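You operate a simulated robot arm through the tools that you are given. There is no shell and no other tool.

The job below is to be done with a simulated robot arm. You get a single attempt, and the scene is never put back.

Task
Pump the leak rig to green with the hold valve shut, then open it onto the green valve block.
Fine: port clamp locked; rig cover and vent valve shut; top up if under green, watch five seconds, vent.

It is judged by the outcome, as a careful person would: the job done as asked, and still so three seconds after it is handed in. It fails if anything else is knocked over, pushed out of place, dropped, spilled or broken. Lids that push on must go on centred and level and be pressed home; caps that screw on are set level and turned clockwise until they are tight.

Robot
A 6-joint arm with a three-finger gripper, fixed in place. Base frame: the origin is on the floor under the middle of its stand, x ahead of it, y to its left, z up. Units: m, degrees, N and s.
It reaches about 1.213 m from its shoulder. Its first joint turns from -166.0 to 166.0 degrees. Payload 4.89 kg.
The TCP is the grasp point between the finger pads, 0.03 m short of the fingertips. In the tool frame z runs along the fingers and y along their closing line. The gripper opens to 0.164 m; its body begins 0.125 m behind the TCP.
Orientation is told as [roll, pitch, yaw] about the base's x, y, z axes, in that order, counted from this pose: with the fingers straight down and closing along the base's y, the tool's x points along the base's -x, its y along +y and its z along -z.

Tools
- The arm moves only by the tool play_rows. Its argument "moves" is a list of rows, each a list of 7 numbers: the shift along the base's x, y, z in mm, then the turn, a rotation vector about the base's x, y, z in degrees, then the closure, from 0 (fully open) to 1 (shut). In form: [[dx, dy, dz, ax, ay, az, grip], ...]. A call has 1 to 20 rows; each row shifts and turns the commanded pose from where the row before left it. Rows are played at 5 a second. More than 0.05 m and 8.6 degrees between two rows, or a gripper value outside its range, and nothing of the call is played. Where a pose cannot be reached the arm comes as near as it can. A force on the tool above 80 N (or 10 N above the force at the start of the call, whichever is more), or a blocked arm, ends the call early, and 0.2 s more pass. The fingers move at their own pace (about 0.108 m/s each) and stop on an object; they squeeze with about 40 N. The grip force told is the motor's: it shows also when the fingers shut on nothing. Time passes only in rows, and 0.2 s behind the last, so rows that do not move let the fingers close. It gives the time, the measured TCP pose, the force on the tool (base axes), the opening and the grip force at its end, in the units of the frame above (readings bear some noise), with the torque about the TCP (base axes, N m) and any sound that the robot's microphone picked up.
- Cameras (640 x 400 px; columns grow to the right, rows downward): "scene" is fixed at [0.4006, -0.647, 1.6295]; the picture's right is [0.91, -0.42, 0.00], its down [-0.37, -0.81, -0.46] and it looks along [0.19, 0.42, -0.89] (base axes); focal length 370 px, centre (320, 200). "wrist" rides on the gripper at [0.076, -0.002, -0.152] in the tool frame; the picture's right is [0.02, 1.00, 0.00], its down [-0.88, 0.02, -0.47] and it looks along [-0.47, 0.01, 0.88] (tool axes); focal length 247 px, centre (320, 200). There is no depth. A picture from a camera that has moved, and an enlarged one, comes with that camera's place and axes in the base frame and with its lens.
- snapshot(camera): a new picture of that camera. No time passes.
- raise_lower(by): moves the trunk up (or, below 0, down) by that many m; the arm rides with it, the base frame stays. It gives what a move gives, with no picture.
- enlarge(camera, box): a new picture of the part [left, top, right, bottom] of that camera's present view, enlarged. No time passes.
- close_job(): hands the job in; it is judged then, once.

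Places have to be worked out from the pictures, the camera data and where the tool is seen. Open the gripper and draw the arm clear of the work before you hand the job in, unless the task says otherwise.

The tools are called after "Call:" as name(argument=value, ...) on one line, values as JSON. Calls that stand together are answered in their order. play_rows: Moves the arm, as the interface text tells. Its arguments: {"type":"object","properties":{"moves":{"type":"array"}},"required":["moves"]} The other tools are called the same way: raise_lower (by) moves the trunk up or down; snapshot (camera) takes a picture; enlarge (camera, box) takes an enlarged picture of a part of a camera's view; close_job () hands the job in.

At the start:

```text
time: 0.0
position: [0.3734, -0.365, 1.2246]
orientation: [-0.1, 0.0, 6.7]
force: [0.9, 0.2, 0.5]
torque: [-0.07, 0.12, 0.0]
opening: 0.1642
gripper_force: 0.0
trunk travel left (down, up): [-0.175, 0.215]
```

scene: 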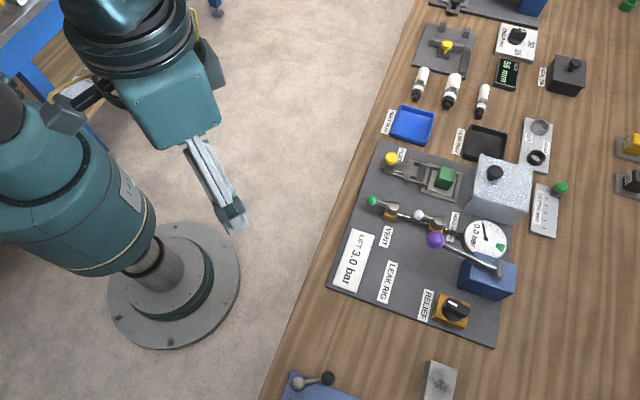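
wrist: 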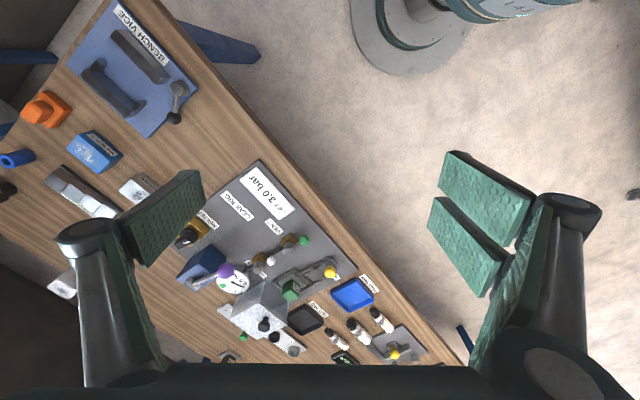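

I'll start by looking closely at the leak rig in the scene camera.

Call:
enlarge(camera="scene", box=[320, 130, 530, 350])

Call:
enlarge(camera="scene", box=[360, 0, 640, 180])

Call:
enlarge(camera="wrist", box=[160, 150, 400, 380])

```text
1.82 times, centred on (425, 240) of scene
camera zoom: at [0.4006, -0.647, 1.6295], right [0.91, -0.42, 0.0], down [-0.37, -0.81, -0.46], along [0.19, 0.42, -0.89], focal length 672 px, centre (129, 127)
```

zoom: 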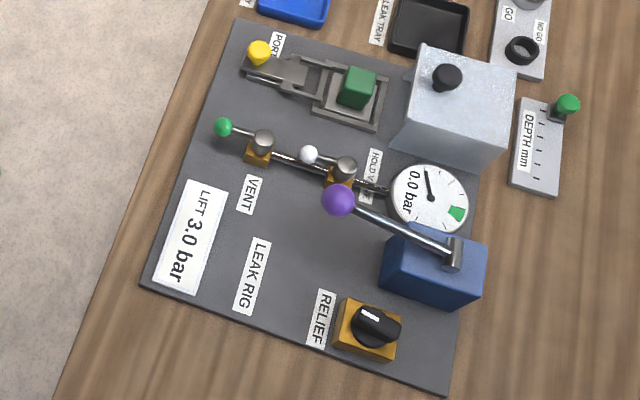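

```text
2.22 times, centred on (500, 90) of scene
camera zoom: at [0.4006, -0.647, 1.6295], right [0.91, -0.42, 0.0], down [-0.37, -0.81, -0.46], along [0.19, 0.42, -0.89], focal length 821 px, centre (-80, 444)
```

zoom: 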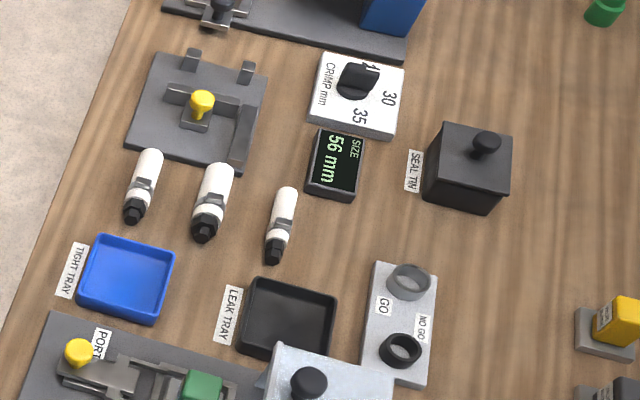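

```text
1.74 times, centred on (280, 265) of wrist
camera zoom: at [0.2962, -0.3749, 1.3767], right [-0.14, 0.99, 0.0], down [0.87, 0.12, 0.47], along [0.47, 0.07, -0.88], focal length 430 px, centre (390, 87)
```

zoom: 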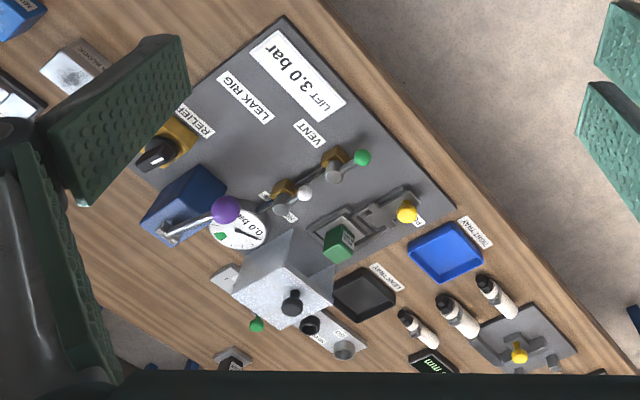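

The rig plate sits at about x 0.7–1.0, y −0.6 to −0.25, and triangulating the yellow clamp knob gives about [0.74, −0.285, 0.92]. The gauge reads 0. I'll move the wrist camera over the rig at a safe height to see the valves, clamp and cover.

Call:
play_rows(moves=[[35, -5, -5, 0, 0, -0.84, 0], [40, -6, -10, 0, 0, -0.84, 0], [40, -6, -10, 0, 0, -0.84, 0], [40, -6, -10, 0, 0, -0.84, 0], [40, -6, -10, 0, 0, -0.84, 0], [40, -6, -10, 0, 0, -0.84, 0], [40, -6, -10, 0, 0, -0.84, 0], [20, -6, -5, 0, 0, -0.82, 0], [0, 0, 0, 0, 0, 0, 0]])

Call:
snapshot(camera="wrist")

Call:
snapshot(camera="scene")

```text
time: 2.0
position: [0.6684, -0.4095, 1.1526]
orientation: [0.0, 0.0, 0.1]
force: [0.5, -0.6, -0.1]
torque: [0.05, 0.13, -0.02]
opening: 0.1637
gripper_force: 0.1
trunk travel left (down, up): [-0.175, 0.215]
```

```text
taken
camera wrist: at [0.5912, -0.4104, 1.3056], right [-0.02, 1.0, 0.0], down [0.88, 0.02, 0.47], along [0.47, 0.01, -0.88], focal length 247 px, centre (320, 200)
```

wrist: 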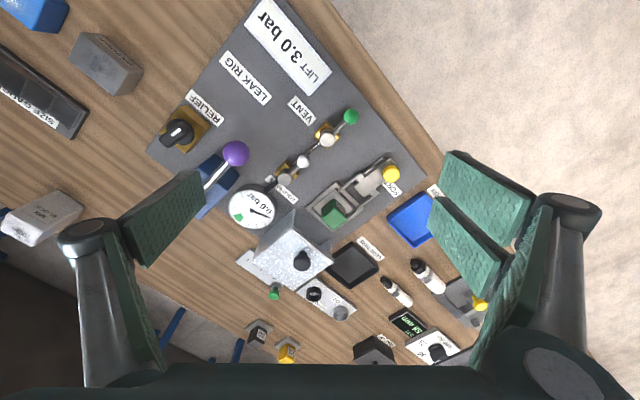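

```text
taken
```

scene: 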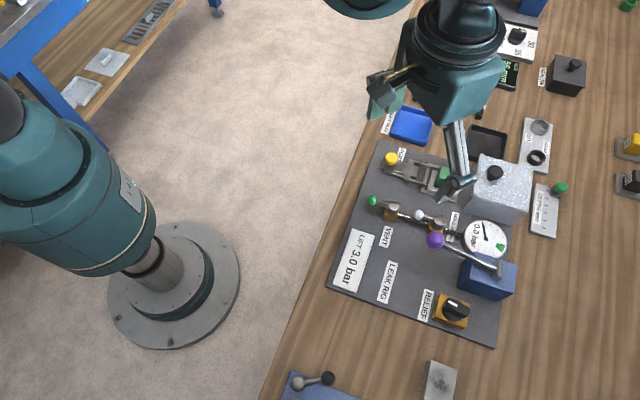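

Call:
enlarge(camera="wrist", box=[270, 90, 420, 240])

Call:
enlarge(camera="wrist", box=[150, 90, 340, 310])

```text
2.67 times, centred on (345, 165) of wrist
camera zoom: at [0.5912, -0.4104, 1.3056], right [-0.02, 1.0, 0.0], down [0.88, 0.02, 0.47], along [0.47, 0.01, -0.88], focal length 659 px, centre (253, 293)
```

zoom: 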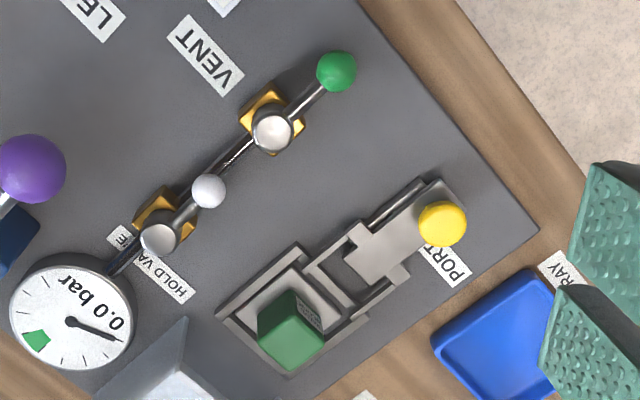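

```text
1.82 times, centred on (245, 200) of wrist
camera zoom: at [0.5912, -0.4104, 1.3056], right [-0.02, 1.0, 0.0], down [0.88, 0.02, 0.47], along [0.47, 0.01, -0.88], focal length 449 px, centre (456, 200)
```

zoom: 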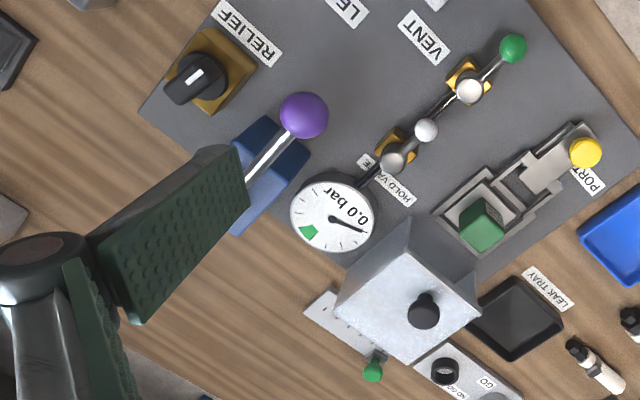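

Triangulation puts the plate at z≈0.88, turned about 45° in the base frame: the front edge runs along (0.7, 0.7) and the depth along (0.7, −0.7). Both valve levers look in line with the pipe. The purple pump ball is at about [0.69, −0.515, 1.01] and the cover knob at about [0.89, −0.435, 0.98]. I'll move closer to the clamp and port.

Call:
play_rows(moves=[[10, 27, -20, 0, 0, 0, 0], [15, 28, -25, 0, 0, 0, 0], [15, 28, -25, 0, 0, 0, 0], [10, 27, -25, 0, 0, 0, 0], [0, 0, 0, 0, 0, 0, 0]])

Call:
snapshot(camera="wrist")

Call:
enlarge(camera="wrist", box=[210, 60, 430, 260])

```text
time: 3.2
position: [0.7176, -0.3031, 1.0574]
orientation: [0.0, 0.0, 0.2]
force: [-1.0, 0.5, -0.1]
torque: [-0.01, 0.06, -0.02]
opening: 0.1638
gripper_force: 0.0
trunk travel left (down, up): [-0.175, 0.215]
```

```text
taken
camera wrist: at [0.6415, -0.3044, 1.2085], right [-0.02, 1.0, 0.0], down [0.88, 0.02, 0.47], along [0.47, 0.01, -0.88], focal length 247 px, centre (320, 200)
```

wrist: 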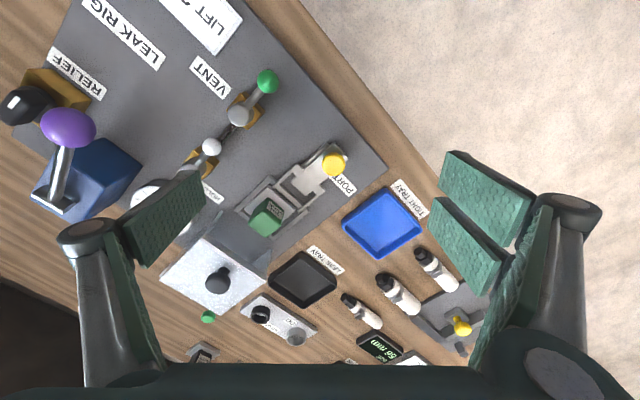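

```text
2.00 times, centred on (320, 160) of wrist
camera zoom: at [0.6415, -0.3044, 1.2085], right [-0.02, 1.0, 0.0], down [0.88, 0.02, 0.47], along [0.47, 0.01, -0.88], focal length 494 px, centre (320, 280)
```

zoom: 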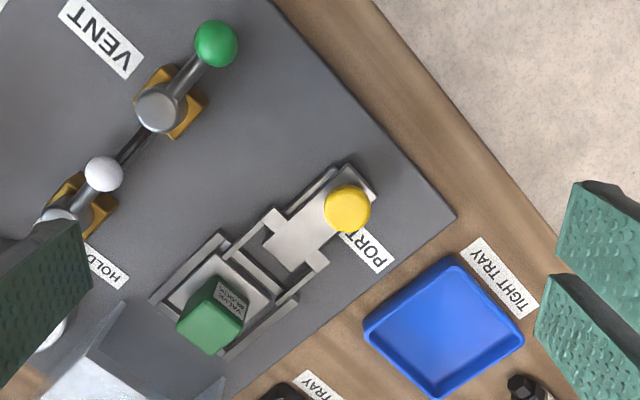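

Call:
enlarge(camera="scene", box=[370, 135, 540, 245])

Call:
enlarge(camera="wrist", box=[150, 180, 350, 320])

```text
3.64 times, centred on (455, 190) of scene
camera zoom: at [0.4006, -0.647, 1.6295], right [0.91, -0.42, 0.0], down [-0.37, -0.81, -0.46], along [0.19, 0.42, -0.89], focal length 1344 px, centre (-171, 236)
```

zoom: 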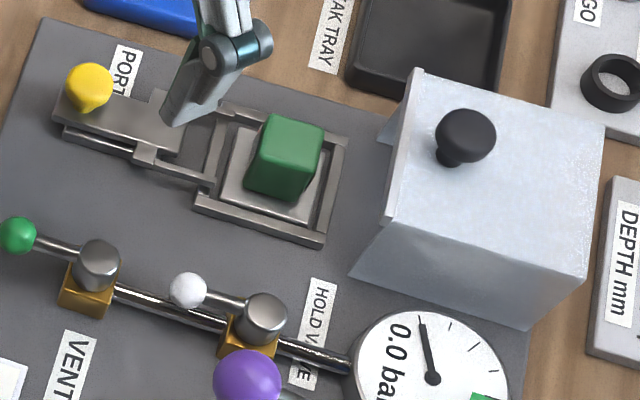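

```text
2.86 times, centred on (250, 250) of wrist
camera zoom: at [0.6415, -0.3044, 1.2085], right [-0.02, 1.0, 0.0], down [0.88, 0.02, 0.47], along [0.47, 0.01, -0.88], focal length 706 px, centre (520, 57)
```

zoom: 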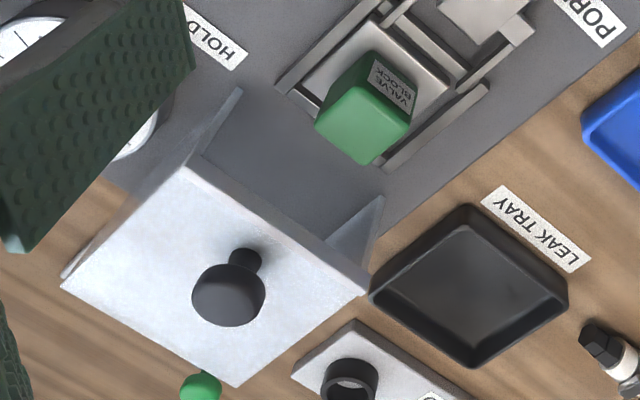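

The cover looks like an upright hood, open on the side facing the port, with a black knob on top, and it probably slides over the block. I'll turn the wrist camera to look in from the bench edge along the rig depth, to check the clamp and cover from the side.

Call:
play_rows(moves=[[0, 7, 3, 0, 0, -7.5, 0], [0, 7, 3, 0, 0, -7.5, 0], [0, 7, 0, 0, 0, -7.5, 0], [0, 7, 0, 0, 0, -7.5, 0], [0, 7, 0, 0, 0, -7.5, 0], [0, 7, 0, 0, 0, -7.5, 0], [0, 0, 0, -5.3, -5.3, 0, 0], [0, 0, 0, -5.3, -5.3, 0, 0], [0, 0, 0, -5.3, -5.3, 0, 0], [0, 0, 0, -5.3, -5.3, 0, 0], [0, 0, 0, 0, 0, 0, 0]])

Call:
snapshot(camera="wrist")

```text
time: 5.6
position: [0.7179, -0.2597, 1.0663]
orientation: [-0.1, -30.1, -44.8]
force: [0.0, -0.7, -0.3]
torque: [0.02, 0.01, 0.03]
opening: 0.1641
gripper_force: 0.1
trunk travel left (down, up): [-0.175, 0.215]
```

```text
taken
camera wrist: at [0.6145, -0.1603, 1.1589], right [0.69, 0.72, -0.01], down [0.39, -0.36, 0.85], along [0.61, -0.59, -0.53], focal length 247 px, centre (320, 200)
```

wrist: 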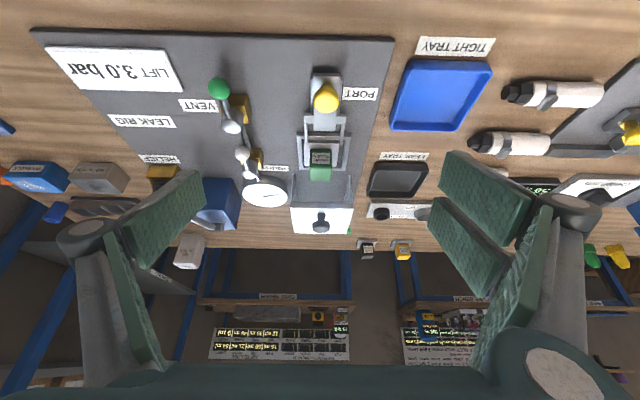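

Call:
enlarge(camera="wrist", box=[200, 60, 400, 250])

Call:
enlarge(camera="wrist", box=[200, 280, 360, 370])

Call:
enlarge(camera="wrist", box=[390, 280, 550, 370])

```text
2.11 times, centred on (300, 155) of wrist
camera zoom: at [0.6145, -0.1603, 1.1589], right [0.69, 0.72, -0.01], down [0.39, -0.36, 0.85], along [0.61, -0.59, -0.53], focal length 520 px, centre (362, 295)
```

zoom: 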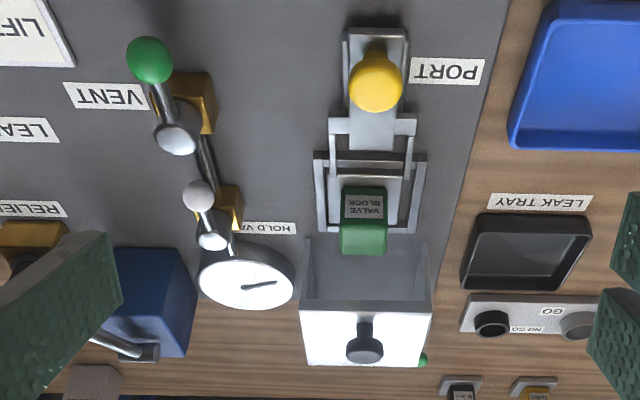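

```text
4.00 times, centred on (280, 325) of wrist
camera zoom: at [0.6145, -0.1603, 1.1589], right [0.69, 0.72, -0.01], down [0.39, -0.36, 0.85], along [0.61, -0.59, -0.53], focal length 988 px, centre (480, -300)
```

zoom: 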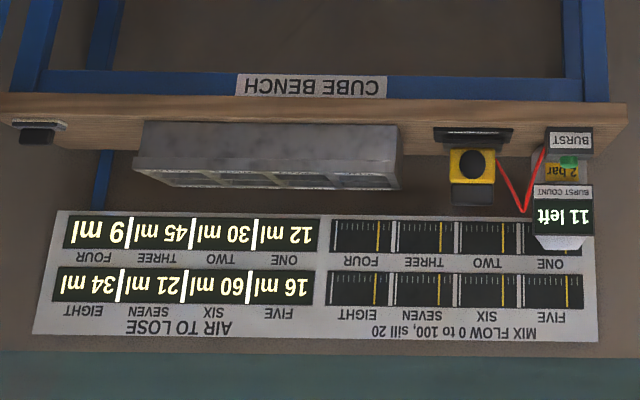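

```text
4.00 times, centred on (470, 325) of wrist
camera zoom: at [0.6145, -0.1603, 1.1589], right [0.69, 0.72, -0.01], down [0.39, -0.36, 0.85], along [0.61, -0.59, -0.53], focal length 988 px, centre (-280, -300)
```

zoom: 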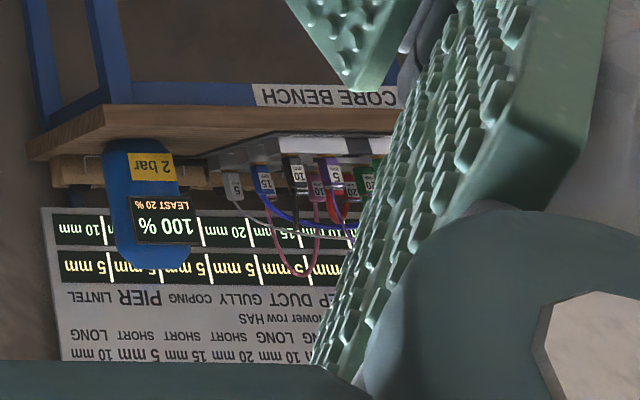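

Call:
play_rows(moves=[[0, 0, -20, 0, 0, 0, 0], [15, -15, -20, 0, 0, 0, 0], [15, -15, -10, 0, 0, 0, 0], [0, 0, 0, 0, 0, 0, 0]])

Call:
enlarge(camera="wrist", box=[240, 20, 420, 180])

Call:
enlarge(camera="wrist", box=[200, 120, 400, 280])

```text
time: 6.6
position: [0.7479, -0.2882, 1.0155]
orientation: [-0.1, -30.0, -44.8]
force: [1.2, -0.7, -0.9]
torque: [-0.05, 0.04, -0.04]
opening: 0.164
gripper_force: 0.1
trunk travel left (down, up): [-0.175, 0.215]
```

```text
2.50 times, centred on (330, 100) of wrist
camera zoom: at [0.6458, -0.1895, 1.1082], right [0.69, 0.72, -0.01], down [0.39, -0.36, 0.85], along [0.61, -0.59, -0.53], focal length 617 px, centre (295, 450)
```

zoom: 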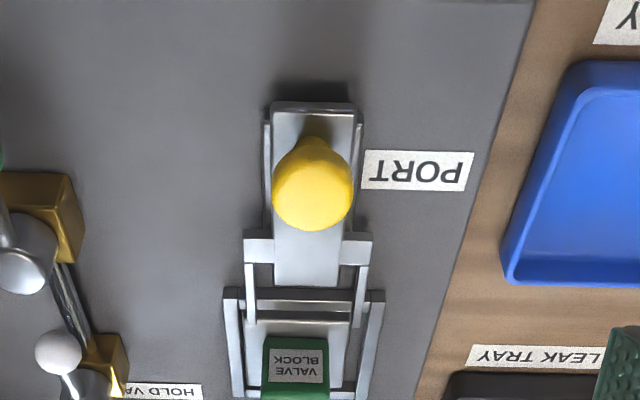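

```text
2.50 times, centred on (300, 200) of wrist
camera zoom: at [0.6458, -0.1895, 1.1082], right [0.69, 0.72, -0.01], down [0.39, -0.36, 0.85], along [0.61, -0.59, -0.53], focal length 617 px, centre (370, 200)
```

zoom: 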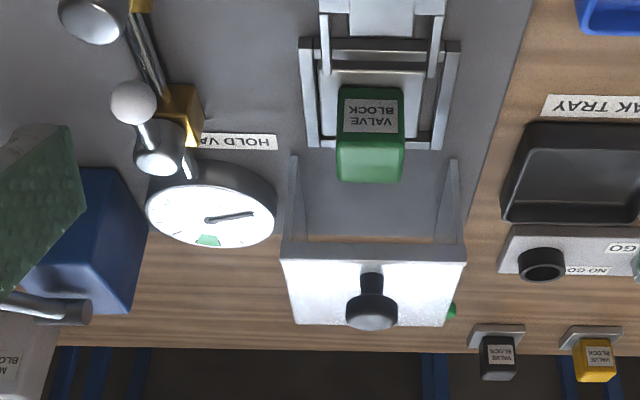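

Call:
enlarge(camera="wrist", box=[290, 50, 370, 120])

Call:
enlarge(camera="wrist", box=[290, 100, 380, 160])

Call:
enlarge(camera="scene", box=[370, 145, 470, 220])

Call:
enlarge(camera="scene", box=[400, 0, 500, 75])

```text
5.71 times, centred on (330, 85) of wrist
camera zoom: at [0.6458, -0.1895, 1.1082], right [0.69, 0.72, -0.01], down [0.39, -0.36, 0.85], along [0.61, -0.59, -0.53], focal length 1411 px, centre (263, 857)
```

zoom: 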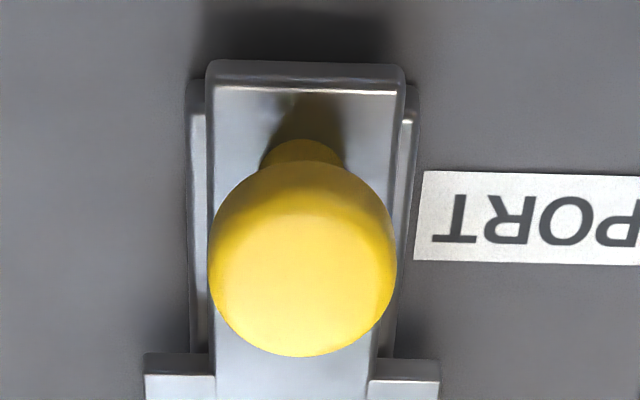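

```text
6.67 times, centred on (335, 130) of wrist
camera zoom: at [0.6458, -0.1895, 1.1082], right [0.69, 0.72, -0.01], down [0.39, -0.36, 0.85], along [0.61, -0.59, -0.53], focal length 1646 px, centre (220, 667)
```

zoom: 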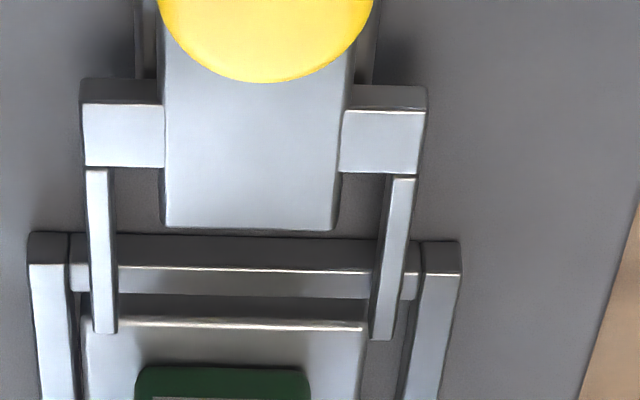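

```text
5.33 times, centred on (420, 182) of scene
camera zoom: at [0.4006, -0.647, 1.6295], right [0.91, -0.42, 0.0], down [-0.37, -0.81, -0.46], along [0.19, 0.42, -0.89], focal length 1971 px, centre (-213, 293)
```

zoom: 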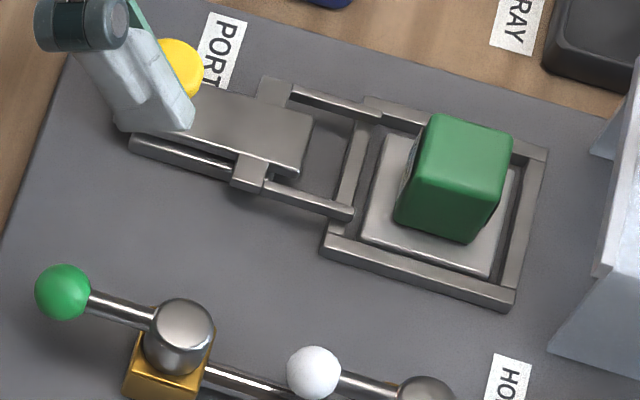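

```text
5.33 times, centred on (450, 38) of scene
camera zoom: at [0.4006, -0.647, 1.6295], right [0.91, -0.42, 0.0], down [-0.37, -0.81, -0.46], along [0.19, 0.42, -0.89], focal length 1971 px, centre (-373, 1067)
```

zoom: 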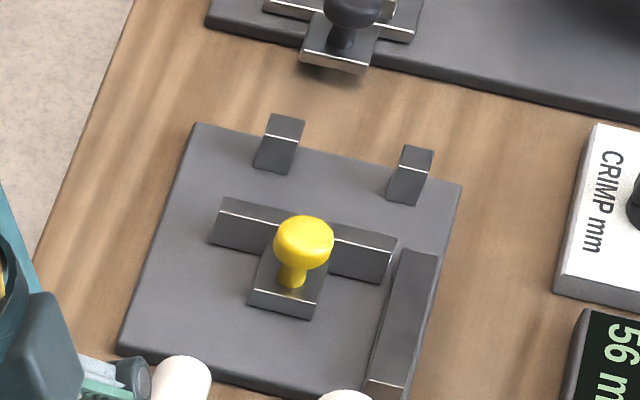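

The clamp seems to be a handle plate with a yellow knob, cross ears and two link arms running to a jaw bar. I can't yet tell whether it is locked, so I'll swing round for a lower side view of it.

Call:
play_rows(moves=[[-10, 10, 30, 0, 0, 0, 0], [-15, 0, 15, 0, 0, 8, 0], [-15, -5, 0, 0, 0, 8, 0], [-15, -5, 0, 0, 0, 8, 0], [-15, -5, 0, 0, 0, 8, 0], [-15, -5, 0, 0, 0, 8, 0], [-15, -5, 0, 0, 0, 8, 0], [-15, -10, 0, 0, 0, 8, 0], [-15, -15, 0, 0, 0, 8, 0], [0, 0, 0, 0, 0, 0, 0]])

Call:
snapshot(camera="wrist")

```text
time: 8.8
position: [0.6191, -0.3287, 1.063]
orientation: [-0.1, -30.0, 19.1]
force: [0.4, -0.2, 0.2]
torque: [-0.02, -0.02, -0.01]
opening: 0.1637
gripper_force: 0.1
trunk travel left (down, up): [-0.175, 0.215]
```

```text
taken
camera wrist: at [0.4839, -0.3773, 1.155], right [-0.35, 0.94, -0.01], down [0.49, 0.19, 0.85], along [0.8, 0.29, -0.53], focal length 247 px, centre (320, 200)
```

wrist: 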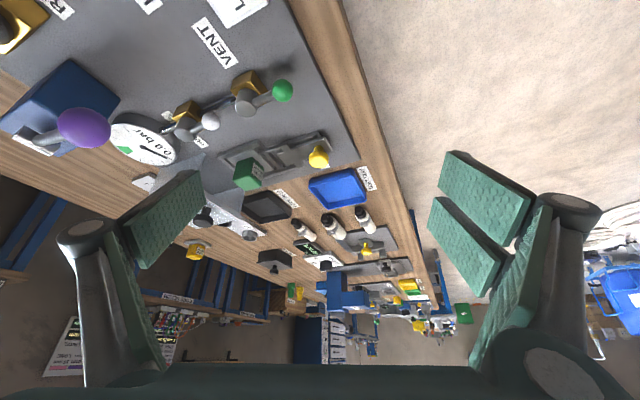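

Call:
enlarge(camera="wrist", box=[215, 120, 345, 200])

Call:
enlarge(camera="wrist", box=[160, 60, 300, 150])

Call:
enlarge(camera="wrist", box=[320, 240, 420, 300])

Call:
enlarge(camera="wrist", box=[100, 130, 300, 260])

```text
4.92 times, centred on (280, 160) of wrist
camera zoom: at [0.4839, -0.3773, 1.155], right [-0.35, 0.94, -0.01], down [0.49, 0.19, 0.85], along [0.8, 0.29, -0.53], focal length 1216 px, centre (517, 397)
```

zoom: 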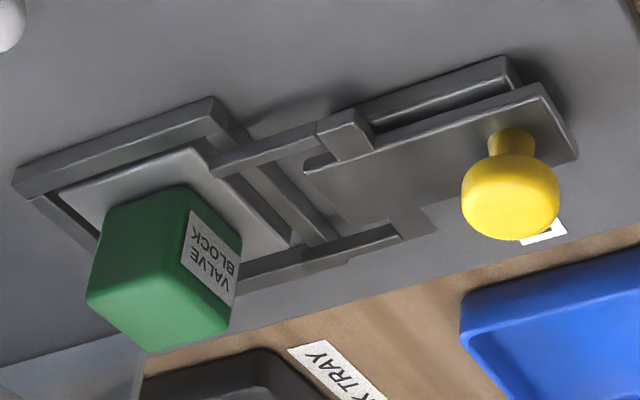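

```text
4.44 times, centred on (230, 105) of wrist
camera zoom: at [0.4839, -0.3773, 1.155], right [-0.35, 0.94, -0.01], down [0.49, 0.19, 0.85], along [0.8, 0.29, -0.53], focal length 1098 px, centre (720, 622)
```

zoom: 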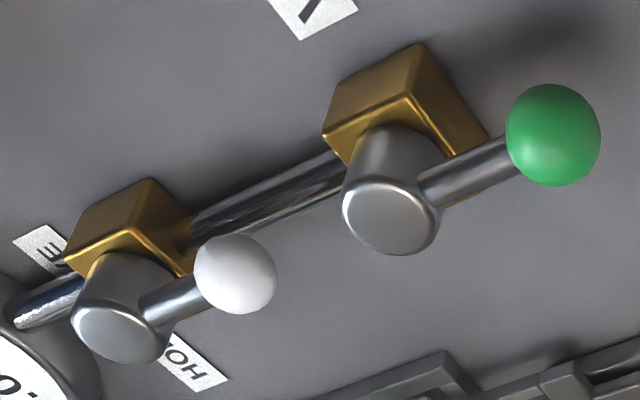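

```text
6.40 times, centred on (370, 270) of wrist
camera zoom: at [0.4839, -0.3773, 1.155], right [-0.35, 0.94, -0.01], down [0.49, 0.19, 0.85], along [0.8, 0.29, -0.53], focal length 1581 px, centre (0, -248)
```

zoom: 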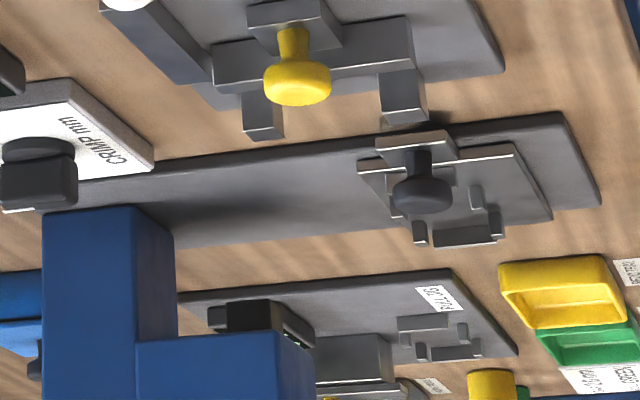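

```text
3.08 times, centred on (200, 195) of wrist
camera zoom: at [0.4839, -0.3773, 1.155], right [-0.35, 0.94, -0.01], down [0.49, 0.19, 0.85], along [0.8, 0.29, -0.53], focal length 760 px, centre (689, 215)
```

zoom: 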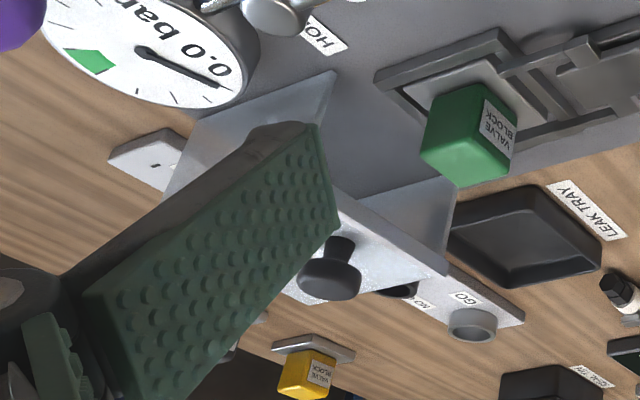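

Call:
enlarge(camera="wrist", box=[255, 130, 310, 164])

Call:
enlarge(camera="wrist", box=[285, 125, 345, 172])

Call:
enlarge(camera="wrist", box=[0, 90, 190, 200])

```text
11.64 times, centred on (282, 147) of wrist
camera zoom: at [0.4839, -0.3773, 1.155], right [-0.35, 0.94, -0.01], down [0.49, 0.19, 0.85], along [0.8, 0.29, -0.53], focal length 2874 px, centre (756, 817)
```

zoom: 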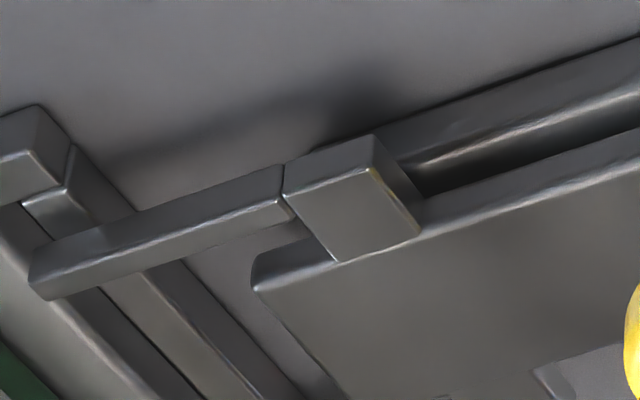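

```text
8.51 times, centred on (315, 148) of wrist
camera zoom: at [0.4839, -0.3773, 1.155], right [-0.35, 0.94, -0.01], down [0.49, 0.19, 0.85], along [0.8, 0.29, -0.53], focal length 2102 px, centre (363, 638)
```

zoom: 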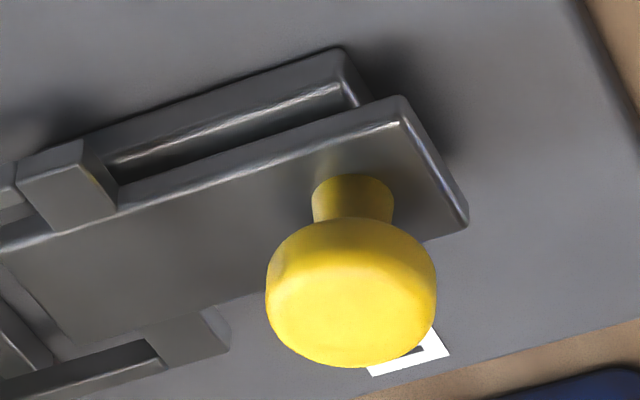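

```text
3.37 times, centred on (95, 145) of wrist
camera zoom: at [0.4839, -0.3773, 1.155], right [-0.35, 0.94, -0.01], down [0.49, 0.19, 0.85], along [0.8, 0.29, -0.53], focal length 832 px, centre (1078, 385)
```

zoom: 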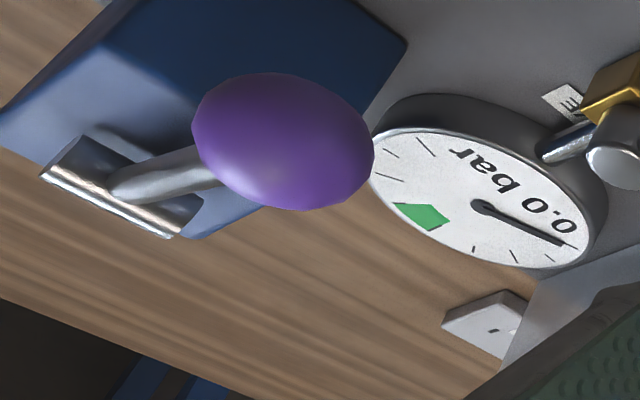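

The plate, ears and arms sit flat in the rails, and the gauge needle is at 0.0 with the green band well round the dial. I'll go tool-down over the yellow knob, with the fingers closing along the clamp's travel, so I can look from the side and then probe it gently.

Call:
play_rows(moves=[[10, 5, 5, -2.44, 7.09, 0, 0.3], [15, 5, 0, -2.44, 7.09, 0, 0.5], [15, 5, 0, -2.44, 7.09, 0, 0.6], [15, 5, 0, -2.44, 7.09, 0, 0.6], [15, 6, 0, 0, 0, 6.5, 0.6], [15, 6, 0, 0, 0, 6.5, 0.6], [15, 6, 0, 0, 0, 6.5, 0.6], [20, 6, 0, 0, 0, 6.5, 0.6], [0, 0, 0, 0, 0, 0, 0.6]])

Call:
snapshot(camera="wrist")

```text
time: 10.8
position: [0.7391, -0.2841, 1.0655]
orientation: [0.0, 0.0, 45.2]
force: [-0.2, 0.2, -0.4]
torque: [0.02, 0.03, 0.02]
opening: 0.0658
gripper_force: 0.1
trunk travel left (down, up): [-0.175, 0.215]
```

```text
taken
camera wrist: at [0.6865, -0.3406, 1.2164], right [-0.72, 0.69, 0.0], down [0.61, 0.64, 0.47], along [0.33, 0.34, -0.88], focal length 247 px, centre (320, 200)
```

wrist: 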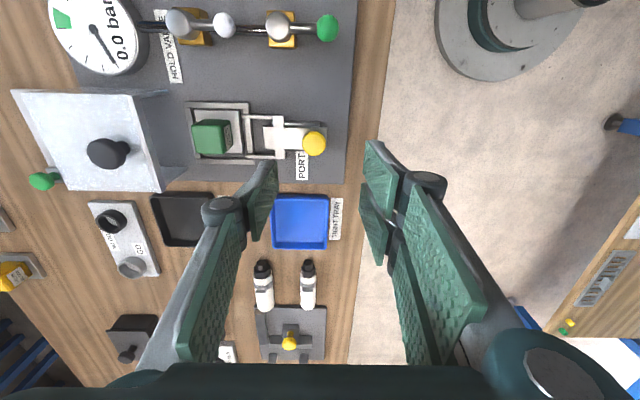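

Fitting both views, the yellow knob is at about (0.746, −0.288). I'll centre over it and descend partway, then check its height by parallax.

Call:
play_rows(moves=[[7, -4, -20, 0, 0, 0, 0.6], [0, 0, -25, 0, 0, 0, 0.6], [0, 0, -20, 0, 0, 0, 0.6], [0, 0, 0, 0, 0, 0, 0.6]])

Call:
snapshot(camera="wrist")

Call:
enlarge(camera="wrist", box=[170, 100, 370, 220])

```text
time: 11.8
position: [0.7467, -0.2898, 1.003]
orientation: [-0.1, 0.0, 45.1]
force: [1.3, -1.1, -0.2]
torque: [0.01, -0.01, 0.02]
opening: 0.0656
gripper_force: 0.0
trunk travel left (down, up): [-0.175, 0.215]
```

```text
taken
camera wrist: at [0.692, -0.3453, 1.1533], right [-0.72, 0.69, 0.0], down [0.61, 0.64, 0.47], along [0.33, 0.34, -0.88], focal length 247 px, centre (320, 200)
```

wrist: 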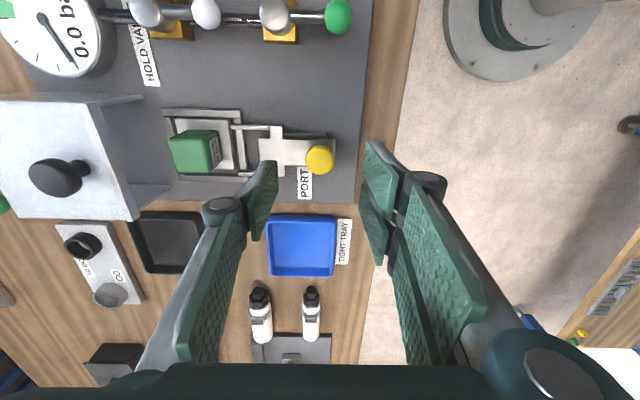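

```text
3.20 times, centred on (270, 160) of wrist
camera zoom: at [0.692, -0.3453, 1.1533], right [-0.72, 0.69, 0.0], down [0.61, 0.64, 0.47], along [0.33, 0.34, -0.88], focal length 790 px, centre (480, 328)
```

zoom: 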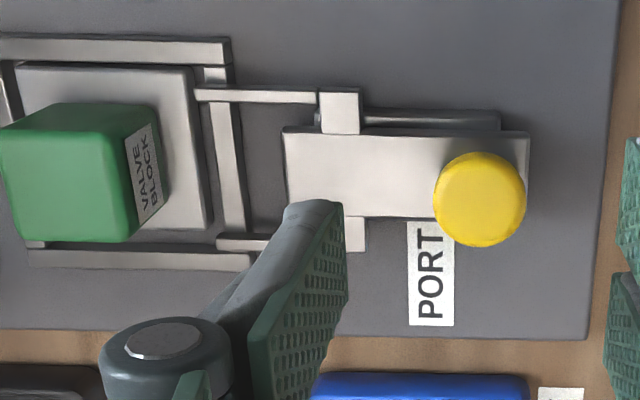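

The parallax gives the knob centre at [0.7455, −0.2895, ≈0.925], and the TCP is directly above it. I'll go down to TCP z≈0.943 and close gently on it.

Call:
play_rows(moves=[[-1, 0, -30, 0, 0, 0, 0.6], [0, 0, -20, 0, 0, 0, 0.6], [0, 0, -10, 0, 0, 0, 0.6], [0, 0, 0, 0, 0, 0, 0.75], [0, 0, 0, 0, 0, 0, 0.9], [0, 0, 0, 0, 0, 0, 0.9], [0, 0, 0, 0, 0, 0, 0.9]])

Call:
snapshot(camera="wrist")

```text
time: 13.4
position: [0.7443, -0.2895, 0.9405]
orientation: [0.1, 0.0, 45.1]
force: [9.3, -9.2, 4.9]
torque: [-0.25, -0.31, -0.12]
opening: 0.0267
gripper_force: 44.7
trunk travel left (down, up): [-0.175, 0.215]
```

```text
taken
camera wrist: at [0.6911, -0.3454, 1.0922], right [-0.72, 0.69, 0.0], down [0.61, 0.64, 0.47], along [0.33, 0.34, -0.88], focal length 247 px, centre (320, 200)
```

wrist: 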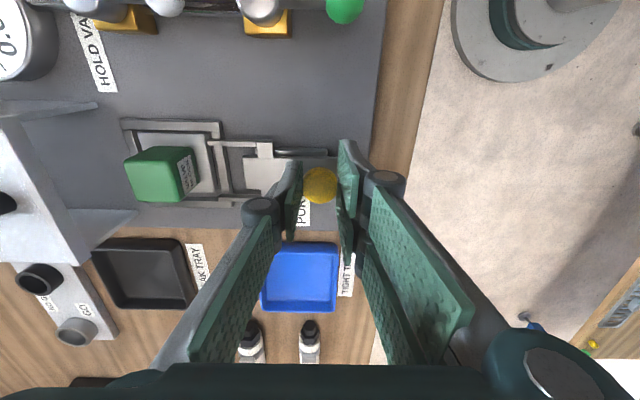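

The knob is gripped, with an opening of 27 mm. I'll probe gently inward, toward the block, in small steps and watch the force.

Call:
play_rows(moves=[[1.4, -1.4, 0, 0, 0, 0, 0.9], [0, 0, 0, 0, 0, 0, 0.9]])

Call:
play_rows(moves=[[1.4, -1.4, 0, 0, 0, 0, 0.9], [0, 0, 0, 0, 0, 0, 0.9]])

```text
time: 14.0
position: [0.7448, -0.2907, 0.9411]
orientation: [0.0, 0.1, 45.2]
force: [3.4, -1.2, -2.6]
torque: [-0.02, -0.1, -0.01]
opening: 0.0267
gripper_force: 44.8
trunk travel left (down, up): [-0.175, 0.215]
```

```text
time: 14.6
position: [0.7459, -0.2914, 0.9406]
orientation: [0.0, 0.0, 45.2]
force: [2.3, 3.6, -3.8]
torque: [0.11, -0.02, 0.05]
opening: 0.0264
gripper_force: 44.8
trunk travel left (down, up): [-0.175, 0.215]
```

Call:
play_rows(moves=[[1.4, -1.4, 0, 0, 0, 0, 0.9], [0, 0, 0, 0, 0, 0, 0.9]])

Call:
play_rows(moves=[[1.4, -1.4, 0, 0, 0, 0, 0.9], [0, 0, 0, 0, 0, 0, 0.9]])

```text
time: 15.2
position: [0.7481, -0.2933, 0.9409]
orientation: [0.0, 0.0, 45.3]
force: [3.6, 3.6, -6.1]
torque: [0.1, -0.06, -0.01]
opening: 0.0265
gripper_force: 45.0
trunk travel left (down, up): [-0.175, 0.215]
```

```text
time: 15.8
position: [0.7499, -0.2955, 0.9405]
orientation: [0.0, 0.1, 45.3]
force: [6.5, 8.1, 2.4]
torque: [0.22, -0.19, -0.05]
opening: 0.0265
gripper_force: 44.6
trunk travel left (down, up): [-0.175, 0.215]
```

Call:
enlarge(camera="wrist", box=[110, 100, 370, 250])

Call:
enlarge(camera="scene", box=[370, 145, 470, 220])

```text
2.46 times, centred on (240, 175) of wrist
camera zoom: at [0.6958, -0.3501, 1.0923], right [-0.72, 0.69, 0.0], down [0.61, 0.64, 0.47], along [0.33, 0.34, -0.88], focal length 608 px, centre (517, 262)
```

zoom: 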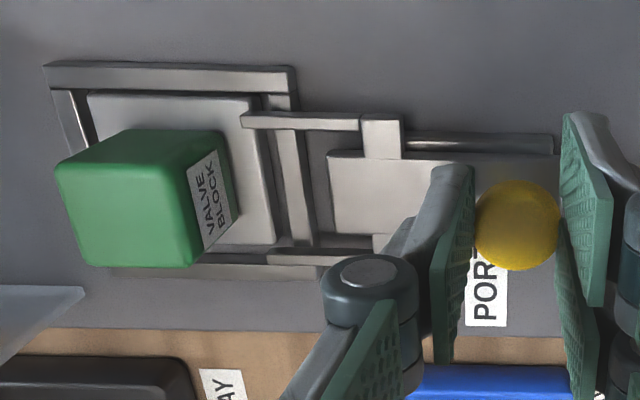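

```text
5.33 times, centred on (420, 182) of scene
camera zoom: at [0.4006, -0.647, 1.6295], right [0.91, -0.42, 0.0], down [-0.37, -0.81, -0.46], along [0.19, 0.42, -0.89], focal length 1971 px, centre (-213, 293)
```

zoom: 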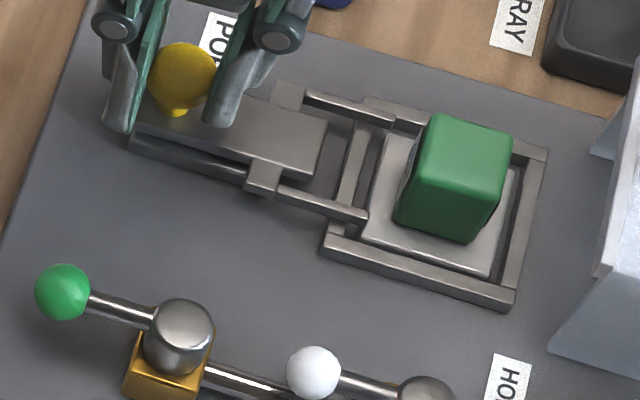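

The clamp is a slide. It has moved about 7 mm inward with little resistance, so it had been unlocked at the outer end. I'll keep pushing it inward toward the block, with a slight sideways correction, and watch for it to seat.

Call:
play_rows(moves=[[2.0, -0.8, 0, 0, 0, 0, 0.9], [1.6, -1.2, 0, 0, 0, 0, 0.9], [0, 0, 0, 0, 0, 0, 0.9]])

Call:
play_rows(moves=[[1.5, -1.4, 0, 0, 0, 0, 0.9], [1.5, -1.4, 0, 0, 0, 0, 0.9], [0, 0, 0, 0, 0, 0, 0.9]])

```text
time: 16.6
position: [0.7515, -0.2974, 0.9408]
orientation: [0.0, 0.0, 45.1]
force: [-2.9, -3.1, 3.2]
torque: [-0.2, 0.19, 0.0]
opening: 0.0264
gripper_force: 45.6
trunk travel left (down, up): [-0.175, 0.215]
```

```text
time: 17.4
position: [0.7547, -0.3004, 0.9416]
orientation: [0.0, 0.0, 45.1]
force: [-13.6, -13.5, 1.5]
torque: [-0.47, 0.48, -0.02]
opening: 0.0267
gripper_force: 44.9
trunk travel left (down, up): [-0.175, 0.215]
```

Call:
play_rows(moves=[[0.6, -2.2, 0, 0, 0, 0, 0.9], [1.4, -1.4, 0, 0, 0, 0, 0.9], [0, 0, 0, 0, 0, 0, 0.9]])

Call:
play_rows(moves=[[1.4, -1.4, 0, 0, 0, 0, 0.9], [1.4, -1.4, 0, 0, 0, 0, 0.9], [0, 0, 0, 0, 0, 0, 0.9]])

```text
time: 18.2
position: [0.7588, -0.3049, 0.9408]
orientation: [0.0, 0.0, 45.2]
force: [-9.2, -7.7, -0.6]
torque: [-0.18, 0.19, 0.01]
opening: 0.0265
gripper_force: 45.3
trunk travel left (down, up): [-0.175, 0.215]
```

```text
time: 19.0
position: [0.7604, -0.3061, 0.9413]
orientation: [0.0, 0.0, 45.1]
force: [-1.7, -1.4, 13.1]
torque: [0.1, -0.01, 0.0]
opening: 0.0264
gripper_force: 44.4
trunk travel left (down, up): [-0.175, 0.215]
```

Call:
enlarge(camera="wrist", box=[110, 100, 370, 250])

Call:
enlarge(camera="scene", box=[370, 145, 470, 220])

```text
2.46 times, centred on (240, 175) of wrist
camera zoom: at [0.7071, -0.3614, 1.0924], right [-0.72, 0.69, 0.0], down [0.61, 0.64, 0.47], along [0.33, 0.34, -0.88], focal length 608 px, centre (517, 262)
```

zoom: 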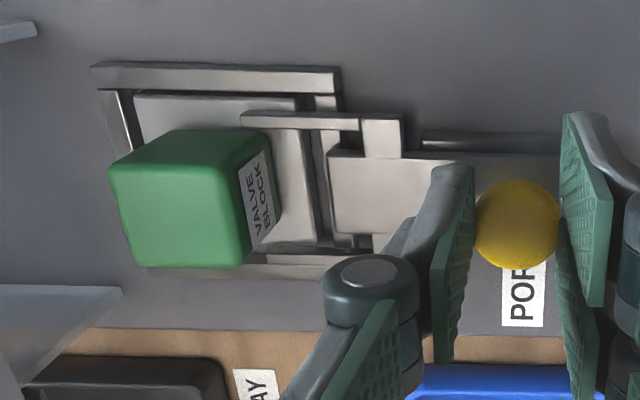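

```text
5.33 times, centred on (420, 182) of scene
camera zoom: at [0.4006, -0.647, 1.6295], right [0.91, -0.42, 0.0], down [-0.37, -0.81, -0.46], along [0.19, 0.42, -0.89], focal length 1971 px, centre (-213, 293)
```

zoom: 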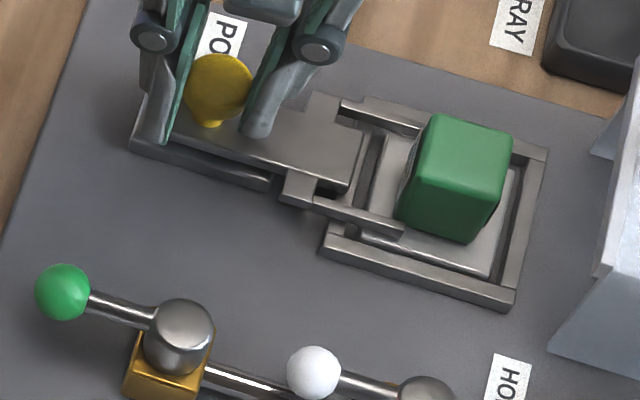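

The arms are now reaching alongside the block with no inward resistance. I'll continue inward carefully.

Call:
play_rows(moves=[[1.4, -1.4, -0.5, 0, 0, 0, 0.9], [1.4, -1.4, 0, 0, 0, 0, 0.9], [0, 0, 0, 0, 0, 0, 0.9]])

Call:
play_rows(moves=[[1.4, -1.4, 0, 0, 0, 0, 0.9], [1.4, -1.4, 0, 0, 0, 0, 0.9], [0, 0, 0, 0, 0, 0, 0.9]])

```text
time: 19.8
position: [0.7628, -0.3082, 0.941]
orientation: [-0.2, 0.0, 45.2]
force: [5.0, 4.5, 32.7]
torque: [0.35, -0.34, -0.01]
opening: 0.0264
gripper_force: 45.1
trunk travel left (down, up): [-0.175, 0.215]
```

```text
time: 20.6
position: [0.765, -0.3108, 0.9413]
orientation: [-0.2, 0.0, 45.3]
force: [6.6, 7.1, 31.0]
torque: [0.34, -0.31, 0.03]
opening: 0.0267
gripper_force: 45.0
trunk travel left (down, up): [-0.175, 0.215]
```

The vertical force is 31 N, so the tool is bearing down slightly. I'll ease up 1 mm and take another step.

Call:
play_rows(moves=[[0, 0, 1.0, 0, 0, 0, 0.9], [1.4, -1.4, 0, 0, 0, 0, 0.9], [0, 0, 0, 0, 0, 0, 0.9]])

Call:
enlarge(camera="wrist", box=[110, 100, 370, 250])

```text
time: 21.4
position: [0.7685, -0.3134, 0.9405]
orientation: [-0.1, 0.0, 45.2]
force: [6.2, 7.8, 2.3]
torque: [0.27, -0.22, 0.03]
opening: 0.0266
gripper_force: 44.5
trunk travel left (down, up): [-0.175, 0.215]
```

```text
2.46 times, centred on (240, 175) of wrist
camera zoom: at [0.7142, -0.3684, 1.0925], right [-0.72, 0.69, 0.0], down [0.61, 0.64, 0.47], along [0.33, 0.34, -0.88], focal length 608 px, centre (517, 262)
```

zoom: 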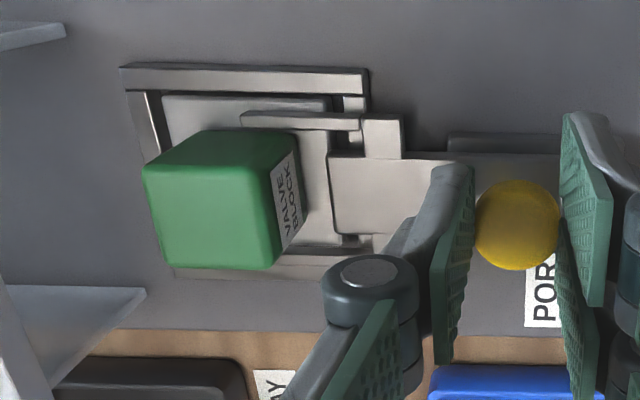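

Call:
play_rows(moves=[[1.8, -1.0, 0, 0, 0, 0, 0.9], [1.4, -1.4, 0, 0, 0, 0, 0.9], [0, 0, 0, 0, 0, 0, 0.9]])

Call:
play_rows(moves=[[1.4, -1.4, 0, 0, 0, 0, 0.9], [0, 0, 0, 0, 0, 0, 0.9]])

Call:
play_rows(moves=[[1.4, -1.4, 0, 0, 0, 0, 0.9], [0, 0, 0, 0, 0, 0, 0.9]])

```text
time: 22.2
position: [0.7699, -0.3153, 0.942]
orientation: [0.0, 0.0, 45.2]
force: [5.7, 6.2, -1.9]
torque: [0.09, -0.07, 0.0]
opening: 0.0265
gripper_force: 44.5
trunk travel left (down, up): [-0.175, 0.215]
```

```text
time: 22.8
position: [0.7716, -0.3177, 0.9415]
orientation: [0.0, 0.0, 45.2]
force: [8.3, 0.6, -5.3]
torque: [0.04, -0.27, -0.05]
opening: 0.0267
gripper_force: 44.6
trunk travel left (down, up): [-0.175, 0.215]
```

```text
time: 23.4
position: [0.7731, -0.318, 0.9419]
orientation: [0.2, 0.0, 45.1]
force: [3.4, 4.8, -19.8]
torque: [-0.03, 0.02, 0.01]
opening: 0.0264
gripper_force: 45.1
trunk travel left (down, up): [-0.175, 0.215]
```

Call:
play_rows(moves=[[0, 0, -0.5, 0, 0, 0, 0.9], [1.4, -1.4, 0, 0, 0, 0, 0.9], [0, 0, 0, 0, 0, 0, 0.9]])

Call:
enlarge(camera="wrist", box=[110, 100, 370, 250])

Call:
enlarge(camera="scene", box=[370, 145, 470, 220])

```text
time: 24.2
position: [0.7735, -0.319, 0.942]
orientation: [0.1, 0.0, 45.2]
force: [-15.8, 14.1, -10.6]
torque: [0.28, 0.6, 0.18]
opening: 0.0265
gripper_force: 44.7
trunk travel left (down, up): [-0.175, 0.215]
```

```text
2.46 times, centred on (240, 175) of wrist
camera zoom: at [0.7203, -0.3745, 1.0929], right [-0.72, 0.69, 0.0], down [0.61, 0.64, 0.47], along [0.33, 0.34, -0.88], focal length 608 px, centre (517, 262)
```

zoom: 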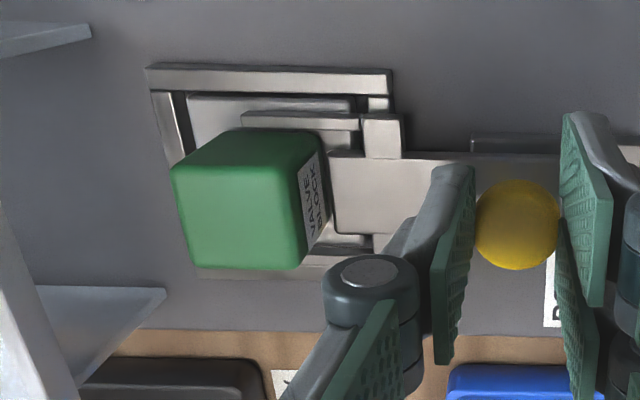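

```text
5.33 times, centred on (420, 182) of scene
camera zoom: at [0.4006, -0.647, 1.6295], right [0.91, -0.42, 0.0], down [-0.37, -0.81, -0.46], along [0.19, 0.42, -0.89], focal length 1971 px, centre (-213, 293)
```

zoom: 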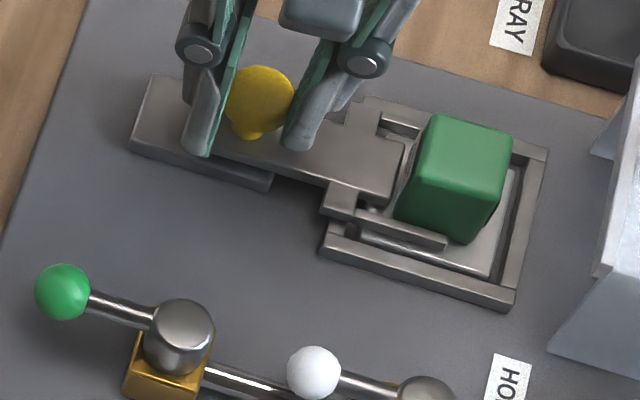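

The tool now feels 21 N resisting inward, after about 41 mm of travel, so the clamp seems to have reached its stop at the block. I'll zoom in to check the contact.

Call:
enlarge(camera="scene", box=[410, 155, 460, 192])

Call:
enlarge(camera="wrist", box=[200, 130, 300, 210])

```text
10.81 times, centred on (435, 174) of scene
camera zoom: at [0.4006, -0.647, 1.6295], right [0.91, -0.42, 0.0], down [-0.37, -0.81, -0.46], along [0.19, 0.42, -0.89], focal length 3995 px, centre (-923, 486)
```

zoom: 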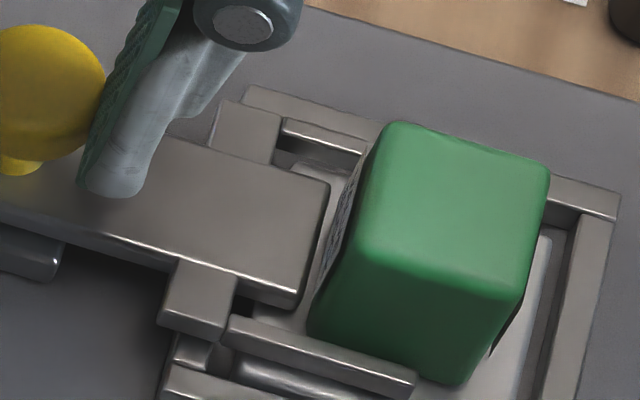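

```text
5.00 times, centred on (250, 170) of wrist
camera zoom: at [0.7203, -0.3745, 1.0929], right [-0.72, 0.69, 0.0], down [0.61, 0.64, 0.47], along [0.33, 0.34, -0.88], focal length 1235 px, centre (670, 350)
```

zoom: 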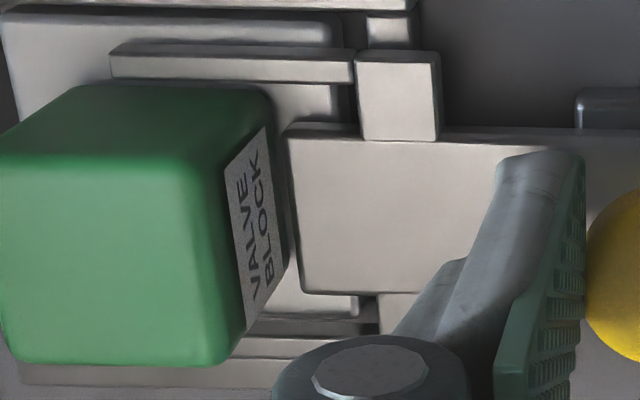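

Call:
play_rows(moves=[[0.8, -0.8, 0, 0, 0, 0, 0.9], [0, 0, 0, 0, 0, 0, 0.9]])

Call:
play_rows(moves=[[0.8, -0.8, 0, 0, 0, 0, 0.9], [0, 0, 0, 0, 0, 0, 0.9]])

```text
time: 24.8
position: [0.7737, -0.3201, 0.9423]
orientation: [0.1, 0.1, 45.2]
force: [-31.8, 29.7, -19.1]
torque: [0.62, 0.89, 0.38]
opening: 0.0264
gripper_force: 45.1
trunk travel left (down, up): [-0.175, 0.215]
```

```text
time: 25.4
position: [0.7744, -0.3194, 0.943]
orientation: [0.1, 0.0, 45.3]
force: [-48.1, 45.7, -13.9]
torque: [1.1, 1.27, 0.6]
opening: 0.026
gripper_force: 44.9
trunk travel left (down, up): [-0.175, 0.215]
```

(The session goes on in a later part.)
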